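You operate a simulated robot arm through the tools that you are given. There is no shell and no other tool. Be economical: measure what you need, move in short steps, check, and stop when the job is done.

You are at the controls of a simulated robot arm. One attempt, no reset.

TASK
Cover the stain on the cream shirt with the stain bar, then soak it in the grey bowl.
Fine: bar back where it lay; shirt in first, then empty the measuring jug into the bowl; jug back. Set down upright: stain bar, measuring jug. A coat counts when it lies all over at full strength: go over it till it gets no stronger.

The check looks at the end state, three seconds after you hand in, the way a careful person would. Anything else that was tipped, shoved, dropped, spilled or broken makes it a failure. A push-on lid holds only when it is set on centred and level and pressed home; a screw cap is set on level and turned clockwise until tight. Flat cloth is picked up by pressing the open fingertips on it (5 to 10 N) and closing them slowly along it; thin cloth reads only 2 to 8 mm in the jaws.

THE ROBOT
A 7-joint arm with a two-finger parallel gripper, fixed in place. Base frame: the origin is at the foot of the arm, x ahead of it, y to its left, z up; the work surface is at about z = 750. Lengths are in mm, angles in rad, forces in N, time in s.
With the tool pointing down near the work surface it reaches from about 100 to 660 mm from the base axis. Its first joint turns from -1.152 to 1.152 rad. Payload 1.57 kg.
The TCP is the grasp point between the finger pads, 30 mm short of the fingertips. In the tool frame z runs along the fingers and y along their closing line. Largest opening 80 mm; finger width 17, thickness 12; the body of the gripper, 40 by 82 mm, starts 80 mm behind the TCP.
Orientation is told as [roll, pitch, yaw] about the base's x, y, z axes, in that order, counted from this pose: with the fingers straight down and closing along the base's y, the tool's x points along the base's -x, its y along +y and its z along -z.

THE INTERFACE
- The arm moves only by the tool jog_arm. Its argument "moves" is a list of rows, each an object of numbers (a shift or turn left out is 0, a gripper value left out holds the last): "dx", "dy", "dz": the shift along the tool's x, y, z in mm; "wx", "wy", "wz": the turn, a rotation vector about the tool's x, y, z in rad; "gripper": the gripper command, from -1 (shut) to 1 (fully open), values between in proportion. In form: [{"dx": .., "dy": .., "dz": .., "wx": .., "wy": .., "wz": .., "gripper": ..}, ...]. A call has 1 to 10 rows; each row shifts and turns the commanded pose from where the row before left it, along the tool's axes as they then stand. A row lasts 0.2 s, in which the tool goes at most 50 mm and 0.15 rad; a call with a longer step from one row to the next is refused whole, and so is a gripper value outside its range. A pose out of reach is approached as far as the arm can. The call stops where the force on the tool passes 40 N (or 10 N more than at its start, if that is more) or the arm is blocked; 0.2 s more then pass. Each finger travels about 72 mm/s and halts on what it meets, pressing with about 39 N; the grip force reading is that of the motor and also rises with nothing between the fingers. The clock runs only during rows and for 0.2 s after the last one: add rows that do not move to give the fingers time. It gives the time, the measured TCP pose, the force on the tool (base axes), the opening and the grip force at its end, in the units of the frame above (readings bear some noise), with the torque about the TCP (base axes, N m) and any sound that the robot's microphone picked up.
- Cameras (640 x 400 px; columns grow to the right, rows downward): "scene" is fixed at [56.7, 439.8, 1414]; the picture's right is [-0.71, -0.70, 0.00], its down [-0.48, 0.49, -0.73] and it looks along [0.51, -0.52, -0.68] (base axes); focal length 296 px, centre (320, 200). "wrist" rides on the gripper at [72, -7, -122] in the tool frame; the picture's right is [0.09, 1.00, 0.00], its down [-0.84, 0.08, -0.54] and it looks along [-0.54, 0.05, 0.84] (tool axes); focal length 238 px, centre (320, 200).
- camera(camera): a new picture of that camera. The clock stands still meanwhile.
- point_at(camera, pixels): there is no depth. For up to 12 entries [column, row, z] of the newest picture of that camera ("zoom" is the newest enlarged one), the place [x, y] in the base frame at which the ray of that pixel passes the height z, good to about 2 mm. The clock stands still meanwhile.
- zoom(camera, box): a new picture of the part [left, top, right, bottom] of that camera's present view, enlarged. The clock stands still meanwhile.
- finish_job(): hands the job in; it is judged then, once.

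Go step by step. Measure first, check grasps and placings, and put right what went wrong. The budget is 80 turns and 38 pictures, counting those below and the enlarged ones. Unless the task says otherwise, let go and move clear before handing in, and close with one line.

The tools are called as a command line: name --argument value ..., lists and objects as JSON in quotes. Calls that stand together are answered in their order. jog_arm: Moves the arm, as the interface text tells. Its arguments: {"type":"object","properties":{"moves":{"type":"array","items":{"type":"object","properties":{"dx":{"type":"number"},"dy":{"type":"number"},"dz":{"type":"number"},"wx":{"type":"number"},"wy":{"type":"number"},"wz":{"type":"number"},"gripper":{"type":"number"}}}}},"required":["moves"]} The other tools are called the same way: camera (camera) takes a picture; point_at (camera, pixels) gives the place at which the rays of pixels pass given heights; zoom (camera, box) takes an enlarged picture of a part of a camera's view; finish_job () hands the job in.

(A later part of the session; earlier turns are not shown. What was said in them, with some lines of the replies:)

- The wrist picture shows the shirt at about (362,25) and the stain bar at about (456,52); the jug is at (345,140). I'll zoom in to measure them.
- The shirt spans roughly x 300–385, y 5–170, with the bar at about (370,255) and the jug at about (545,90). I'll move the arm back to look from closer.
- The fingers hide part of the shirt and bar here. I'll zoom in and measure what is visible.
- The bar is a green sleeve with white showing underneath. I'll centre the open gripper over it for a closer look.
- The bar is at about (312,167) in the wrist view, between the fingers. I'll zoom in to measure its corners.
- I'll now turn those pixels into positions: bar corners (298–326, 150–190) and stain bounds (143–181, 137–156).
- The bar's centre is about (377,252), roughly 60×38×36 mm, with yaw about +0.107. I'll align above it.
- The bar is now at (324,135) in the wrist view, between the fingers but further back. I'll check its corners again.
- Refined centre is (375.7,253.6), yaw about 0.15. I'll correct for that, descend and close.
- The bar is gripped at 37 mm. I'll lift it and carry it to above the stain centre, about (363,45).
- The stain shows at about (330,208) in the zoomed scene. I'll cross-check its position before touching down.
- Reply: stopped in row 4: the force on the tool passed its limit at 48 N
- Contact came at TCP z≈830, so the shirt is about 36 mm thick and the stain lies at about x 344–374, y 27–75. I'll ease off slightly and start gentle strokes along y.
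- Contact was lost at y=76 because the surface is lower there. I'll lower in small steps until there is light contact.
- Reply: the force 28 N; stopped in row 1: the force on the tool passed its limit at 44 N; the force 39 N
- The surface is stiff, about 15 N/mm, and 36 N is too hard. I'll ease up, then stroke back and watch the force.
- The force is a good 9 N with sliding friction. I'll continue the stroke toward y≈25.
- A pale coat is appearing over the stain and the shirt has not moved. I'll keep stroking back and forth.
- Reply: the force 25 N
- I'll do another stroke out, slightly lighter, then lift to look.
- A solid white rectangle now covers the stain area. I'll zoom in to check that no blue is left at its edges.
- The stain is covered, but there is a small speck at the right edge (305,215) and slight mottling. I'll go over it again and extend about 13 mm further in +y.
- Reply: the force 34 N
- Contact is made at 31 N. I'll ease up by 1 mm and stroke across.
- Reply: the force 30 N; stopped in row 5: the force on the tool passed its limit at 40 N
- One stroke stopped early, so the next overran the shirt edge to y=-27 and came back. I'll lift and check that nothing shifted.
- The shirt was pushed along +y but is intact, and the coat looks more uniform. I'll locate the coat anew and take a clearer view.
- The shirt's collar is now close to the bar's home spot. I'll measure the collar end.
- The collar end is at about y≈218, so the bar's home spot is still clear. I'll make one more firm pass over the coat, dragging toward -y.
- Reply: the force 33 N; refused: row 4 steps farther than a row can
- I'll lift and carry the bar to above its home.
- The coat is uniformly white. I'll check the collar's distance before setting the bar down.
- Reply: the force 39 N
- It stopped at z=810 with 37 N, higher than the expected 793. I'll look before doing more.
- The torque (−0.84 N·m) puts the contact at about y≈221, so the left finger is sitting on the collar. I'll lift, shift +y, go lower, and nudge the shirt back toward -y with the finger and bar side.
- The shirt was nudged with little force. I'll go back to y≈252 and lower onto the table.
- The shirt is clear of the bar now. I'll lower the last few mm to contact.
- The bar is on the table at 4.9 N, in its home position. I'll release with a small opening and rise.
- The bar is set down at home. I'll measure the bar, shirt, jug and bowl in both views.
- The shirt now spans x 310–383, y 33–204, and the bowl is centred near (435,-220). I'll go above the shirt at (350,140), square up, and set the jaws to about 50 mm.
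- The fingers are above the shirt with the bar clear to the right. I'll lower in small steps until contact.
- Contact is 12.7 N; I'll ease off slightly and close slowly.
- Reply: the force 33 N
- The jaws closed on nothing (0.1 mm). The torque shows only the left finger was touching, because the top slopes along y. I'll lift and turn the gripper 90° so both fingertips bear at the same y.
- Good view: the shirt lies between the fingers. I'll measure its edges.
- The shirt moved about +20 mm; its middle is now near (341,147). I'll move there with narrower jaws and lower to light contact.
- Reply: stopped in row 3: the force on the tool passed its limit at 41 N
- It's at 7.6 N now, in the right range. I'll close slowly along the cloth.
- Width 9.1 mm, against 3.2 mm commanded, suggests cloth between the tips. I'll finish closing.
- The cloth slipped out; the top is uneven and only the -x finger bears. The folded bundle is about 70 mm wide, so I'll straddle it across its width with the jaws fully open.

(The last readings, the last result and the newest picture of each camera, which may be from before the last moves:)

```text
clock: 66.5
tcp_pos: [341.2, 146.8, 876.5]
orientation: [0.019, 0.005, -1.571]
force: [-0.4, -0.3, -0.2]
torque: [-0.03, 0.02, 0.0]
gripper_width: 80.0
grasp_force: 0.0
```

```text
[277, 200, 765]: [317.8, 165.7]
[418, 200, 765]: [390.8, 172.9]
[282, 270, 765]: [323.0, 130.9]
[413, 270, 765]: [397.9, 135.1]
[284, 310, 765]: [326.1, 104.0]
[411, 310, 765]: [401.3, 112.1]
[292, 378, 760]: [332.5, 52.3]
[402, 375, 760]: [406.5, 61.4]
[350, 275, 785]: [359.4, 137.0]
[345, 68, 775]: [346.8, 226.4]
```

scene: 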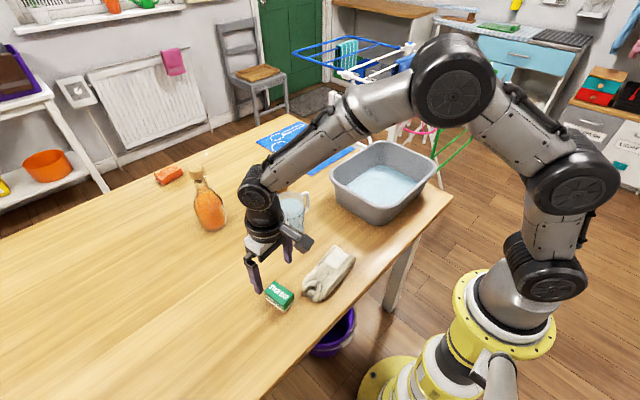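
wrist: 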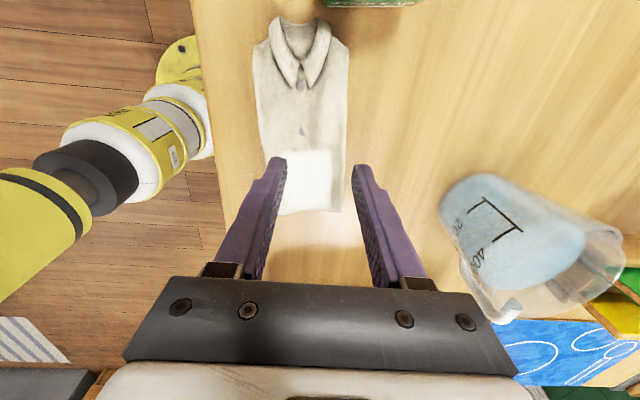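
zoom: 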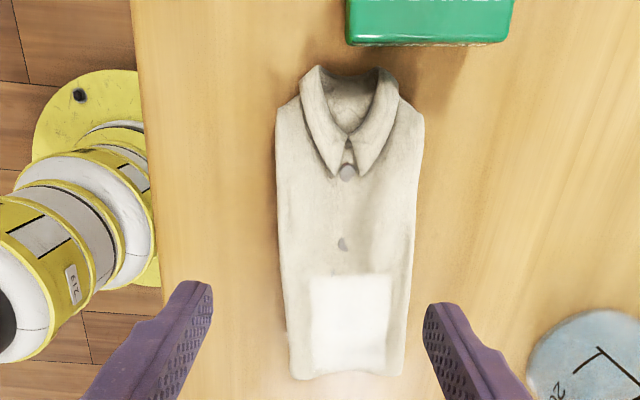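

The shirt now has its middle at about (359,139), width about 73 mm, yaw about +0.14. I'll align with that and descend carefully.

jog_arm --moves '[{"dx": -7.8, "dy": 18}, {"wz": -0.14}, {"dz": 30}, {"dz": 20}, {"dz": 8}, {"dz": 6}, {"dz": 6}, {"dz": 6}, {}]'

```text
clock: 68.5
tcp_pos: [361.4, 138.2, 800.2]
orientation: [0.022, 0.002, -1.43]
force: [1.1, 0.3, 0.3]
torque: [-0.02, 0.0, 0.02]
gripper_width: 79.7
grasp_force: 0.0
```

Tips are at z≈770, straddling the shirt without contact. I'll go 9 mm lower and close.

jog_arm --moves '[{"dz": 5}, {"dz": 4}, {}, {"gripper": 0.8}, {"gripper": 0.6}, {"gripper": 0.4}, {"gripper": 0.2}, {"gripper": 0}, {"gripper": -0.2}]'

```text
clock: 70.5
tcp_pos: [362.7, 139.4, 790.8]
orientation: [0.021, 0.001, -1.43]
force: [0.4, -0.3, -0.2]
torque: [-0.01, 0.01, 0.0]
gripper_width: 72.8
grasp_force: 38.5
```

It's firmly gripped at 72.8 mm and 38.5 N. I'll lift.

jog_arm --moves '[{"dz": -10, "gripper": -0.4}, {"dz": -20}, {"dz": -30}, {"dz": -40}, {"dz": -40}, {"dz": -40}, {}]'

camera --camera "scene"

```text
clock: 72.1
tcp_pos: [355.4, 140.7, 974.0]
orientation: [0.02, 0.0, -1.429]
force: [-0.3, -0.4, -1.4]
torque: [-0.01, 0.02, -0.01]
gripper_width: 72.4
grasp_force: 39.0
```

```text
7 pictures are left
```

scene: 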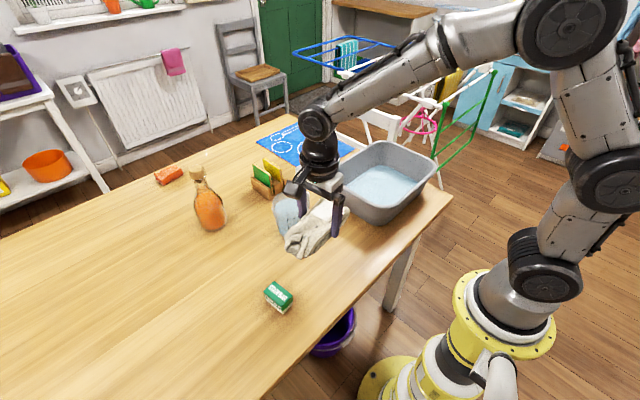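

The shirt is up clear of the table. I'll carry it over the bowl centre at about (437,-225).

jog_arm --moves '[{"dx": -46.6, "dy": 3.8}, {"dx": -46.6, "dy": 3.8}, {"dx": -46.6, "dy": 3.8}, {"dx": -46.6, "dy": 3.8}, {"dx": -46.6, "dy": 3.8}, {"dx": -46.6, "dy": 3.8}, {"dx": -46.6, "dy": 3.7}, {"dx": -46.6, "dy": 3.7}, {}]'

camera --camera "wrist"

```text
clock: 74.1
tcp_pos: [441.7, -223.4, 972.3]
orientation: [0.019, 0.002, -1.429]
force: [-0.5, -0.2, -1.3]
torque: [-0.02, -0.01, -0.01]
gripper_width: 72.7
grasp_force: 39.2
```

```text
6 pictures are left
```

wrist: 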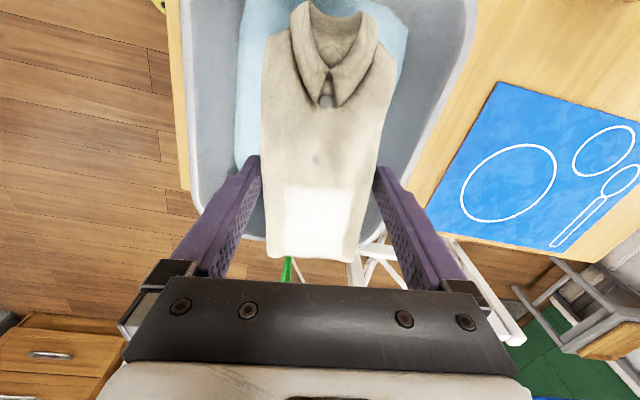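

The bowl rim shows at columns about 183–478. I'll check the shirt's centring.

point_at --camera "wrist" --pixels '[[185, 80, 855], [472, 50, 855], [205, 212, 855], [370, 243, 855], [237, 120, 785], [405, 60, 785], [440, 140, 855], [245, 165, 785]]'

```text
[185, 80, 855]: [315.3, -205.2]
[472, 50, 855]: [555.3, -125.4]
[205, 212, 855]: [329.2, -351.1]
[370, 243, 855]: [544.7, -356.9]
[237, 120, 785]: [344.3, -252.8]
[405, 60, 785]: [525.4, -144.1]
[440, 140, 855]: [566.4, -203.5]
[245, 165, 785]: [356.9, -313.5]
```

The bowl centre is (438,-222), so we are centred. I'll lower the shirt in gently.

jog_arm --moves '[{"dz": 30}, {"dz": 30}, {"dz": 25}, {"dz": 20}, {"dz": 15}, {"dz": 12}, {"dz": 10}, {"dz": 8}, {}]'

```text
clock: 76.1
tcp_pos: [444.1, -225.7, 822.2]
orientation: [0.021, 0.0, -1.428]
force: [-0.4, 0.7, -1.3]
torque: [-0.01, 0.02, 0.02]
gripper_width: 72.3
grasp_force: 38.9
```

jog_arm --moves '[{"dz": 6}, {"dz": 6}, {"dz": 4}, {}]'

```text
clock: 77.1
tcp_pos: [443.4, -226.4, 805.6]
orientation: [0.021, 0.0, -1.43]
force: [0.1, -0.2, -1.3]
torque: [0.0, -0.03, 0.0]
gripper_width: 72.5
grasp_force: 39.0
```

jog_arm --moves '[{"dz": 3}, {"dz": 2}, {}]'

```text
clock: 77.9
tcp_pos: [444.3, -225.7, 802.0]
orientation: [0.018, 0.001, -1.429]
force: [0.3, 0.7, -1.6]
torque: [-0.02, 0.01, -0.01]
gripper_width: 72.5
grasp_force: 39.1
```

The shirt is down in the water near the bottom. I'll open and rise out slowly.

jog_arm --moves '[{"gripper": 1}, {}, {}, {"dz": -10}, {"dz": -25}, {"dz": -40}, {"dz": -45}, {"dz": -45}, {"dz": -35}, {}]'

camera --camera "wrist"

```text
clock: 80.1
tcp_pos: [439.2, -225.8, 998.6]
orientation: [0.019, -0.002, -1.43]
force: [-0.3, -0.1, -0.6]
torque: [-0.02, -0.02, -0.01]
gripper_width: 79.8
grasp_force: 0.0
```

```text
5 pictures are left
```

wrist: 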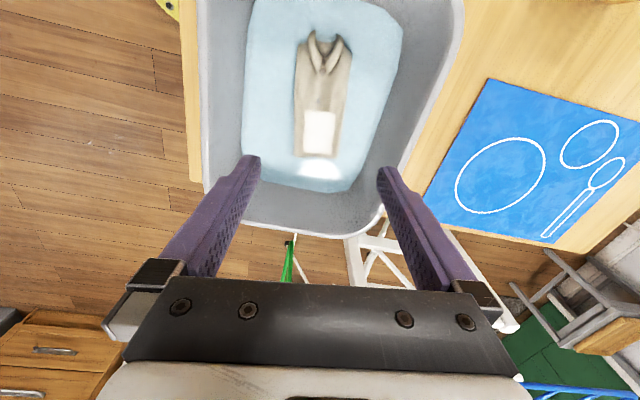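

The shirt lies flat in the bowl, coat side up. Next is the jug: I'll work out its position from the scene picture and turn the gripper to yaw +1.57, so the camera stays clear of the stream when I tip about the x axis with the spout toward +y.

point_at --camera "scene" --pixels '[[291.4, 228.8, 750], [288.6, 199.9, 850], [288.6, 199.9, 870], [288.6, 199.9, 890], [272.9, 201, 870], [304.7, 198, 870], [309.4, 196, 860]]'

jog_arm --moves '[{"wz": -0.15}, {"wz": -0.15}, {"wz": -0.15}, {"wz": -0.15}, {"wz": -0.15}, {"wz": -0.15}, {"wz": -0.15}, {"wz": -0.15}, {"wz": -0.15}, {"wz": -0.15}]'

jog_arm --moves '[{"wz": -0.15}, {"wz": -0.15}, {"wz": -0.15}, {"wz": -0.15}, {"wz": -0.15}, {"wz": -0.15}, {"wz": -0.15}, {"wz": -0.15}, {"wz": -0.15}, {"wz": -0.15}]'

```text
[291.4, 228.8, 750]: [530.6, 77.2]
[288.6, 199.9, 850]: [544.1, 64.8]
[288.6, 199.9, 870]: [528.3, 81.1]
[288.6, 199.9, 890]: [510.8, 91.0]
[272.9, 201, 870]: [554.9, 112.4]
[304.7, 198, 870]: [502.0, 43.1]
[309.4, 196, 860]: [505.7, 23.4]
```

```text
clock: 82.3
tcp_pos: [440.6, -226.7, 999.9]
orientation: [0.001, -0.021, 0.072]
force: [-0.6, 0.5, -0.1]
torque: [-0.02, 0.01, -0.01]
gripper_width: 80.0
grasp_force: 0.0
```

```text
clock: 84.5
tcp_pos: [440.9, -227.0, 1000.9]
orientation: [-0.019, -0.004, 1.573]
force: [-0.5, 0.6, -0.1]
torque: [-0.02, 0.01, -0.02]
gripper_width: 79.9
grasp_force: 0.1
```

The jug is centred near (530,78), with its rim at about z≈868. I'll move above it and look.

jog_arm --moves '[{"wy": -0.019}, {"dx": -38, "dy": -11}, {"dx": -38, "dy": -11}, {"dx": -38, "dy": -11}, {"dx": -38, "dy": -11}, {"dx": -38, "dy": -11}, {"dx": -38, "dy": -11}, {"dx": -38, "dy": -11}, {"dx": -38, "dy": -11}, {}]'

camera --camera "wrist"

```text
clock: 86.7
tcp_pos: [529.3, 75.6, 1008.8]
orientation: [-0.02, -0.022, 1.569]
force: [-0.4, -0.4, 0.8]
torque: [0.01, 0.0, 0.01]
gripper_width: 80.0
grasp_force: 0.0
```

```text
4 pictures are left
```

wrist: 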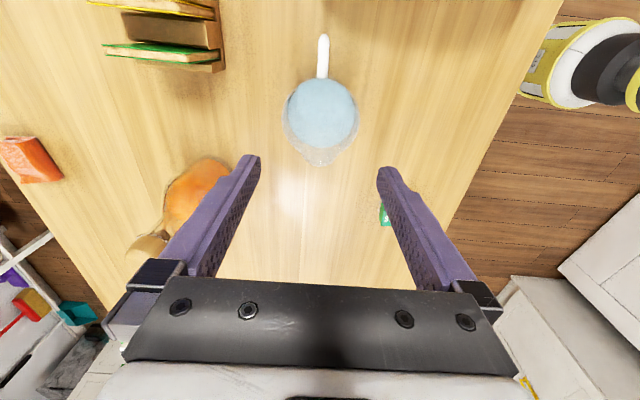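

The jug's handle (324,50) points to -y and its spout (318,163) to +y. I'll measure the rim sides and handle.

point_at --camera "wrist" --pixels '[[282, 120, 868], [359, 120, 868], [320, 165, 868], [320, 80, 868], [323, 35, 858], [323, 75, 858], [289, 105, 830], [357, 105, 830], [321, 82, 830]]'

zoom --camera "wrist" --box '[240, 20, 400, 180]'

```text
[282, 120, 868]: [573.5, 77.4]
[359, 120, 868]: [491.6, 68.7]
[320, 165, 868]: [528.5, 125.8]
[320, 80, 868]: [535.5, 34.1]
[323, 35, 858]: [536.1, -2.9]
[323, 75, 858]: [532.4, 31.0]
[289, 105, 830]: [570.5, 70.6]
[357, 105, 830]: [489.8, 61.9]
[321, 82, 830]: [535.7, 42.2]
```

```text
2.50 times, centred on (320, 100) of wrist
```

zoom: 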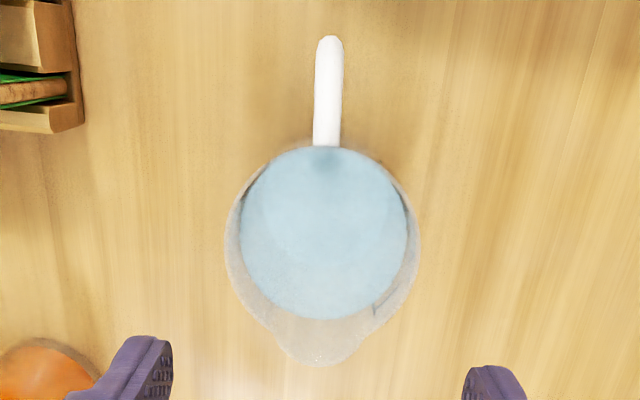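

The rim is about 82 mm, too wide to straddle from straight above, but the body lower down is about 75 mm. I'll come in tilted 25° from the handle side, with the fingers straddling the handle, passing the rim where its chord is narrow. I'm moving to the start of that approach line.

jog_arm --moves '[{"wx": -0.02, "wy": 0.022}, {"dx": 35.5, "dy": -1.4, "dz": 31}, {"dx": 35.5, "dy": -1.4, "dz": 31}, {"wy": -0.145}, {"wy": -0.145}, {"wy": -0.146}, {}]'

```text
clock: 88.3
tcp_pos: [530.1, 7.0, 945.6]
orientation: [0.001, -0.439, 1.568]
force: [0.5, 0.6, -0.2]
torque: [0.01, 0.0, 0.0]
gripper_width: 80.1
grasp_force: 0.1
```

camera --camera "wrist"

```text
2 pictures are left
```

wrist: 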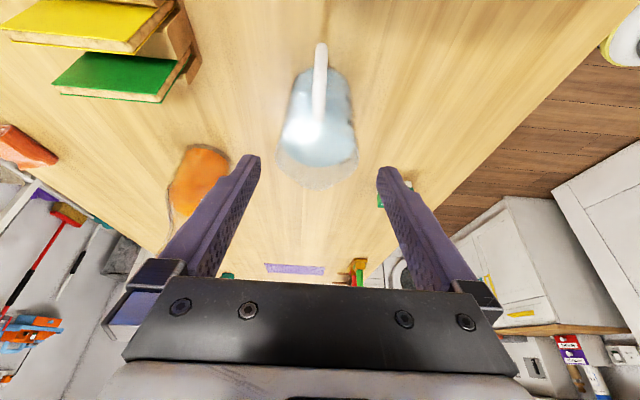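

The jug sits between the fingers. I'll verify its centre x from the rim and body sides.

point_at --camera "wrist" --pixels '[[277, 158, 866], [358, 158, 866], [283, 135, 830], [355, 135, 830], [288, 105, 790], [350, 105, 790], [321, 45, 800], [319, 110, 862], [318, 188, 866]]'

```text
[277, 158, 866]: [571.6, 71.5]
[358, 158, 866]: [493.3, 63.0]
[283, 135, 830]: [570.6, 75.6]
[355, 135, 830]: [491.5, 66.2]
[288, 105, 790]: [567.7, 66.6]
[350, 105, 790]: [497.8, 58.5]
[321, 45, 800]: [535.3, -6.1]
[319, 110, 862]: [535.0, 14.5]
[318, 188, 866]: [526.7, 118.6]
```

The jug centre is about (532,70). I'll fine-shift, then advance along the tilted finger direction.

jog_arm --moves '[{"dx": 2.7, "dy": -2, "dz": -1.3}, {"dz": 30}, {"dz": 25}, {"dz": 10}, {"dz": 8}, {"dz": 8}, {"dz": 8}, {}]'

```text
clock: 90.1
tcp_pos: [533.9, 42.4, 867.0]
orientation: [0.001, -0.435, 1.569]
force: [-1.5, -0.4, 0.6]
torque: [-0.05, 0.03, 0.05]
gripper_width: 80.2
grasp_force: 0.1
```

jog_arm --moves '[{"dz": 8}, {"dz": 8}, {"dz": 8}, {"dz": 8}, {}]'

```text
clock: 91.3
tcp_pos: [533.4, 54.8, 835.6]
orientation: [0.002, -0.436, 1.568]
force: [-1.6, -1.7, -0.1]
torque: [-0.01, 0.06, 0.07]
gripper_width: 79.8
grasp_force: 0.0
```

There's a slight -x push, so I'll shift 1 mm toward -x and continue.

jog_arm --moves '[{"dy": 1}, {"dz": 7}, {"dz": 7}, {"dz": 7}, {"dz": 6}, {}]'

```text
clock: 92.7
tcp_pos: [531.7, 65.4, 812.6]
orientation: [0.005, -0.435, 1.569]
force: [-1.5, 0.3, -0.7]
torque: [-0.01, 0.0, 0.04]
gripper_width: 80.1
grasp_force: 0.1
```

I'm at the grasp position with no contact on the palm. I'll close.

jog_arm --moves '[{"gripper": 0.9}, {"gripper": 0.8}, {"gripper": 0.6}, {"gripper": 0.4}, {"gripper": 0.4}]'

```text
clock: 93.9
tcp_pos: [531.9, 64.3, 812.8]
orientation: [0.0, -0.437, 1.569]
force: [-0.9, 0.3, -0.3]
torque: [-0.1, 0.01, 0.02]
gripper_width: 78.5
grasp_force: 39.4
```

It's gripped at 78.5 mm. I'll lift straight up 30 mm as a test.

jog_arm --moves '[{"dx": -4.2, "dz": -9.1}, {"dx": -8.5, "dz": -18.1}, {}]'

```text
clock: 94.7
tcp_pos: [533.6, 65.0, 843.1]
orientation: [-0.001, -0.435, 1.569]
force: [0.7, -0.2, -5.0]
torque: [-0.11, -0.04, 0.02]
gripper_width: 78.5
grasp_force: 39.3
```

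The jug is lifted (about 4.5 N). I'll rise to z≈1000, then move smoothly level over the bowl.

jog_arm --moves '[{"dx": -6, "dz": -13}, {"dx": -12, "dz": -25.6}, {"dx": -12, "dz": -25.6}, {"dx": -12, "dz": -25.6}, {"dx": -12, "dz": -25.6}, {"dx": -8, "dz": -17}, {"dx": -4, "dz": -9}, {}]'

jog_arm --moves '[{"dy": 4, "dx": 13, "dz": -6}, {"dy": 7.5, "dx": 25.6, "dz": -12}, {"dy": 7.5, "dx": 25.6, "dz": -12}, {"dy": 7.5, "dx": 25.6, "dz": -12}, {"dy": 7.5, "dx": 25.6, "dz": -12}, {"dy": 7.5, "dx": 25.6, "dz": -12}, {"dy": 7.5, "dx": 25.6, "dz": -12}, {"dy": 7.5, "dx": 25.6, "dz": -12}, {"dy": 7.5, "dx": 25.6, "dz": -12}, {"dy": 7.5, "dx": 25.6, "dz": -12}]'

```text
clock: 96.5
tcp_pos: [535.1, 65.2, 998.5]
orientation: [0.0, -0.437, 1.568]
force: [0.2, -0.3, -5.1]
torque: [-0.14, 0.02, -0.01]
gripper_width: 78.4
grasp_force: 39.3
```

```text
clock: 98.7
tcp_pos: [457.7, -207.2, 1001.9]
orientation: [0.0, -0.437, 1.568]
force: [-0.2, 0.6, -5.5]
torque: [-0.14, 0.01, -0.01]
gripper_width: 78.6
grasp_force: 39.1
```

jog_arm --moves '[{"dy": 4.5, "dx": 18.8, "dz": -8.8}, {"dy": 4.5, "dx": 18.8, "dz": -8.8}, {"dy": 4.5, "dx": 18.8, "dz": -8.8}, {"dy": 4.5, "dx": 18.8, "dz": -8.8}, {}]'

```text
clock: 99.9
tcp_pos: [443.4, -289.0, 999.8]
orientation: [0.0, -0.438, 1.569]
force: [-0.4, -1.3, -4.7]
torque: [-0.11, -0.01, -0.03]
gripper_width: 78.1
grasp_force: 39.2
```

I'm in position. I'll lower 40 mm, then start tilting the spout down toward +y over the bowl.

jog_arm --moves '[{"dx": 8.5, "dz": 18.1}, {"dx": 8.5, "dz": 18.1}, {"wy": 0.08}, {"wy": 0.08}, {"wy": 0.08}, {"wy": 0.08}, {"wy": 0.08}, {"wy": 0.08}, {"wy": 0.08}, {"wy": 0.08}]'

```text
clock: 102.1
tcp_pos: [442.2, -286.5, 960.3]
orientation: [-0.001, 0.204, 1.57]
force: [-0.3, 0.1, -4.2]
torque: [-0.08, 0.0, 0.01]
gripper_width: 78.2
grasp_force: 39.2
```

jog_arm --moves '[{"wy": 0.06}, {"wy": 0.06}, {"wy": 0.06}, {"wy": 0.06}, {"wy": 0.06}, {"wy": 0.06}, {"wy": 0.06}, {"wy": 0.06}, {"wy": 0.06}, {"wy": 0.06}]'

```text
clock: 104.3
tcp_pos: [442.3, -286.4, 957.9]
orientation: [0.001, 0.805, 1.567]
force: [-0.3, 0.0, -1.6]
torque: [-0.01, -0.05, -0.03]
gripper_width: 77.7
grasp_force: 39.2
```

The weight dropped from 4.2 to 1.6 N, so it is pouring. I'll tilt on.

jog_arm --moves '[{"wy": 0.07}, {"wy": 0.07}, {"wy": 0.07}, {"wy": 0.07}, {"wy": 0.07}, {"wy": 0.07}, {"wy": 0.07}, {"wy": 0.07}, {"wy": 0.07}, {"wy": 0.07}]'

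camera --camera "scene"

```text
clock: 106.5
tcp_pos: [442.2, -285.9, 959.5]
orientation: [0.0, 1.504, 1.571]
force: [-0.2, -0.1, -1.2]
torque: [0.0, 0.05, 0.0]
gripper_width: 78.0
grasp_force: 38.9
```

```text
1 pictures are left
5 turns are left
```

scene: 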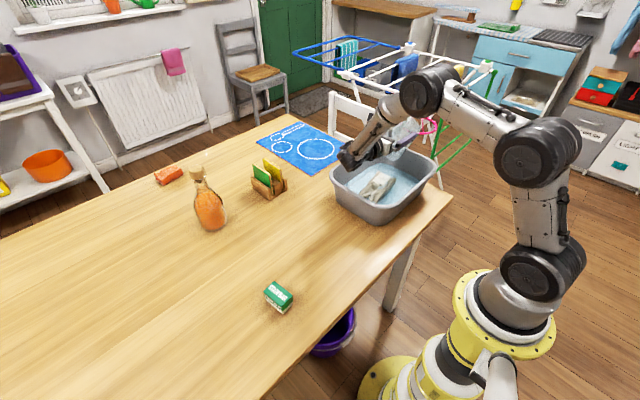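

5 turns remain, so I'll batch calls. Little weight is left in the jug (about 1.2 N). I'll tilt slightly more, hold to drain, return upright, and lift 45 mm.

jog_arm --moves '[{"wy": 0.07}, {"wy": 0.07}, {}, {}, {}, {}, {"wy": -0.13}, {"wy": -0.13}, {"wy": -0.13}, {"wy": -0.13}]'

jog_arm --moves '[{"wy": -0.13}, {"wy": -0.13}, {"wy": -0.13}, {"wy": -0.13}, {"wy": -0.13}, {"wy": -0.13}, {"wy": -0.13}, {"wy": -0.13}, {"wy": -0.13}, {"wy": -0.13}]'

jog_arm --moves '[{"wy": -0.13}, {"wy": -0.13}, {}, {"dx": -10, "dz": -21}, {"dx": -10, "dz": -21}, {}]'

```text
clock: 108.7
tcp_pos: [442.7, -286.0, 960.0]
orientation: [0.0, 1.12, 1.568]
force: [0.9, 0.1, -0.7]
torque: [0.0, 0.01, 0.0]
gripper_width: 77.7
grasp_force: 39.2
```

```text
clock: 110.9
tcp_pos: [443.8, -286.3, 961.0]
orientation: [-0.001, -0.18, 1.568]
force: [0.2, 0.7, -1.5]
torque: [-0.03, 0.01, 0.01]
gripper_width: 77.8
grasp_force: 38.9
```

```text
clock: 112.3
tcp_pos: [443.1, -284.1, 1006.2]
orientation: [-0.002, -0.438, 1.569]
force: [-0.7, 0.1, -1.4]
torque: [-0.07, 0.0, -0.03]
gripper_width: 77.8
grasp_force: 39.0
4 turns are left
```

The jug is empty and upright (about 1.2 N, pitch back at -0.438). I'll carry it back along the recorded path and descend to just above its spot.

jog_arm --moves '[{"dx": -31.8, "dy": -8.95, "dz": 14.85}, {"dx": -31.8, "dy": -8.95, "dz": 14.85}, {"dx": -31.8, "dy": -8.95, "dz": 14.85}, {"dx": -31.8, "dy": -8.95, "dz": 14.85}, {"dx": -31.8, "dy": -8.95, "dz": 14.85}, {"dx": -31.8, "dy": -8.95, "dz": 14.85}, {"dx": -31.8, "dy": -8.95, "dz": 14.85}, {"dx": -31.8, "dy": -8.95, "dz": 14.85}, {"dx": -31.8, "dy": -8.95, "dz": 14.85}, {"dx": -31.8, "dy": -8.95, "dz": 14.85}]'

jog_arm --moves '[{}, {"dx": 12, "dz": 25.7}, {"dx": 12, "dz": 25.7}, {"dx": 12, "dz": 25.7}, {"dx": 12, "dz": 25.7}, {"dx": 12, "dz": 25.7}, {"dx": 9, "dz": 19.3}, {}]'

jog_arm --moves '[{"dx": 2.1, "dz": 4.5}, {"dx": 2.1, "dz": 4.5}, {"dx": 1.3, "dz": 2.7}, {"dx": 1.3, "dz": 2.7}, {}]'

```text
clock: 114.5
tcp_pos: [528.7, 65.9, 1007.0]
orientation: [-0.001, -0.438, 1.57]
force: [-0.7, 0.4, -1.3]
torque: [-0.01, -0.03, -0.03]
gripper_width: 77.7
grasp_force: 39.2
```

```text
clock: 116.3
tcp_pos: [531.1, 68.4, 843.0]
orientation: [0.0, -0.44, 1.568]
force: [-0.9, 0.0, -1.7]
torque: [-0.01, -0.02, 0.04]
gripper_width: 77.5
grasp_force: 39.1
```

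```text
clock: 117.5
tcp_pos: [532.5, 67.3, 827.0]
orientation: [0.0, -0.44, 1.568]
force: [0.7, -0.1, -1.6]
torque: [-0.03, 0.01, -0.01]
gripper_width: 77.8
grasp_force: 38.8
3 turns are left
```

I'm 14 mm above the original grasp height. The grip width suggests the jug rode up a few mm in the jaws. I'll lower gently until contact and trim y by 2 mm.

jog_arm --moves '[{"dx": 1.8, "dz": -0.9}, {"dx": 1.3, "dz": 2.7}, {"dx": 1.3, "dz": 2.7}, {"dx": 1.3, "dz": 2.7}, {"dx": 0.8, "dz": 1.8}, {"dx": 0.4, "dz": 0.9}, {"dx": 0.4, "dz": 0.9}, {}]'

jog_arm --moves '[{"dx": 0.4, "dz": 0.9}, {"dx": 0.4, "dz": 0.9}, {}]'

jog_arm --moves '[{"dx": 0.4, "dz": 0.9}, {"dx": 0.4, "dz": 0.9}, {}]'

zoom --camera "scene" --box '[240, 170, 340, 250]'

```text
clock: 119.3
tcp_pos: [531.6, 63.1, 814.4]
orientation: [0.001, -0.44, 1.569]
force: [-0.3, 0.7, -1.6]
torque: [-0.04, 0.01, -0.01]
gripper_width: 77.7
grasp_force: 38.4
```

```text
clock: 120.1
tcp_pos: [533.7, 63.4, 813.2]
orientation: [-0.002, -0.438, 1.57]
force: [-0.9, -2.0, 3.9]
torque: [0.17, -0.07, 0.04]
gripper_width: 77.5
grasp_force: 38.9
```

```text
clock: 120.9
tcp_pos: [533.6, 63.5, 812.2]
orientation: [-0.003, -0.439, 1.572]
force: [-6.2, -4.7, 20.8]
torque: [0.36, 0.27, 0.17]
gripper_width: 77.2
grasp_force: 38.7
```

```text
5.00 times, centred on (290, 210) of scene
2 turns are left
```

zoom: 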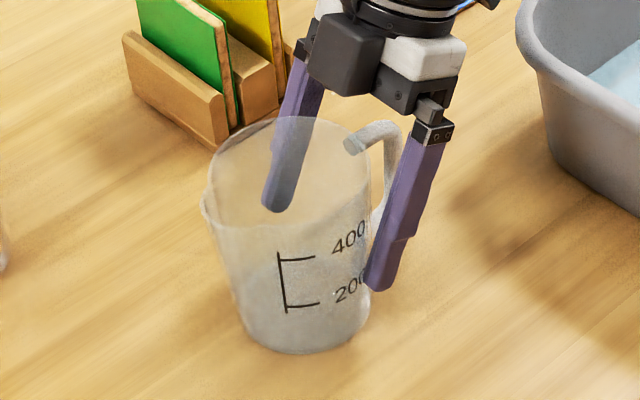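

The jug is empty, upright, back at its place and resting on the table (20.8 N contact). I'll ease the pressure, open, and retreat along the approach line.

jog_arm --moves '[{"dx": -0.4, "dz": -0.9}, {"gripper": 0.97}, {"gripper": 1}, {"gripper": 1}, {"dz": -6}, {"dz": -10}, {"dz": -12}, {"dz": -15}, {"dz": -15}, {"dz": -15}]'

jog_arm --moves '[{"dz": -20}, {"dz": -30}, {"dz": -30}, {"dz": -30}, {}]'

```text
clock: 123.1
tcp_pos: [532.7, 31.7, 878.9]
orientation: [0.0, -0.437, 1.57]
force: [0.0, -0.2, 0.8]
torque: [0.01, 0.0, 0.01]
gripper_width: 79.9
grasp_force: 0.0
```

```text
clock: 124.3
tcp_pos: [530.0, -12.9, 978.1]
orientation: [0.002, -0.436, 1.567]
force: [-0.2, -0.3, 0.0]
torque: [0.0, 0.01, 0.0]
gripper_width: 79.9
grasp_force: 0.1
1 turns are left
```

The gripper came away with no force on it and is clear of the jug at z≈978. The stain is coated, the bar is back, the shirt is in the bowl, and the jug is emptied and set back, so I'm handing in.

finish_job

```text
The job is handed in.
```

I handed the job in: the stain is coated, the bar is back where it lay, the shirt is in the bowl with the jug's water poured over it, and the empty jug is upright at its old place. I had no pictures left to check the scene after the gripper let go of the jug.
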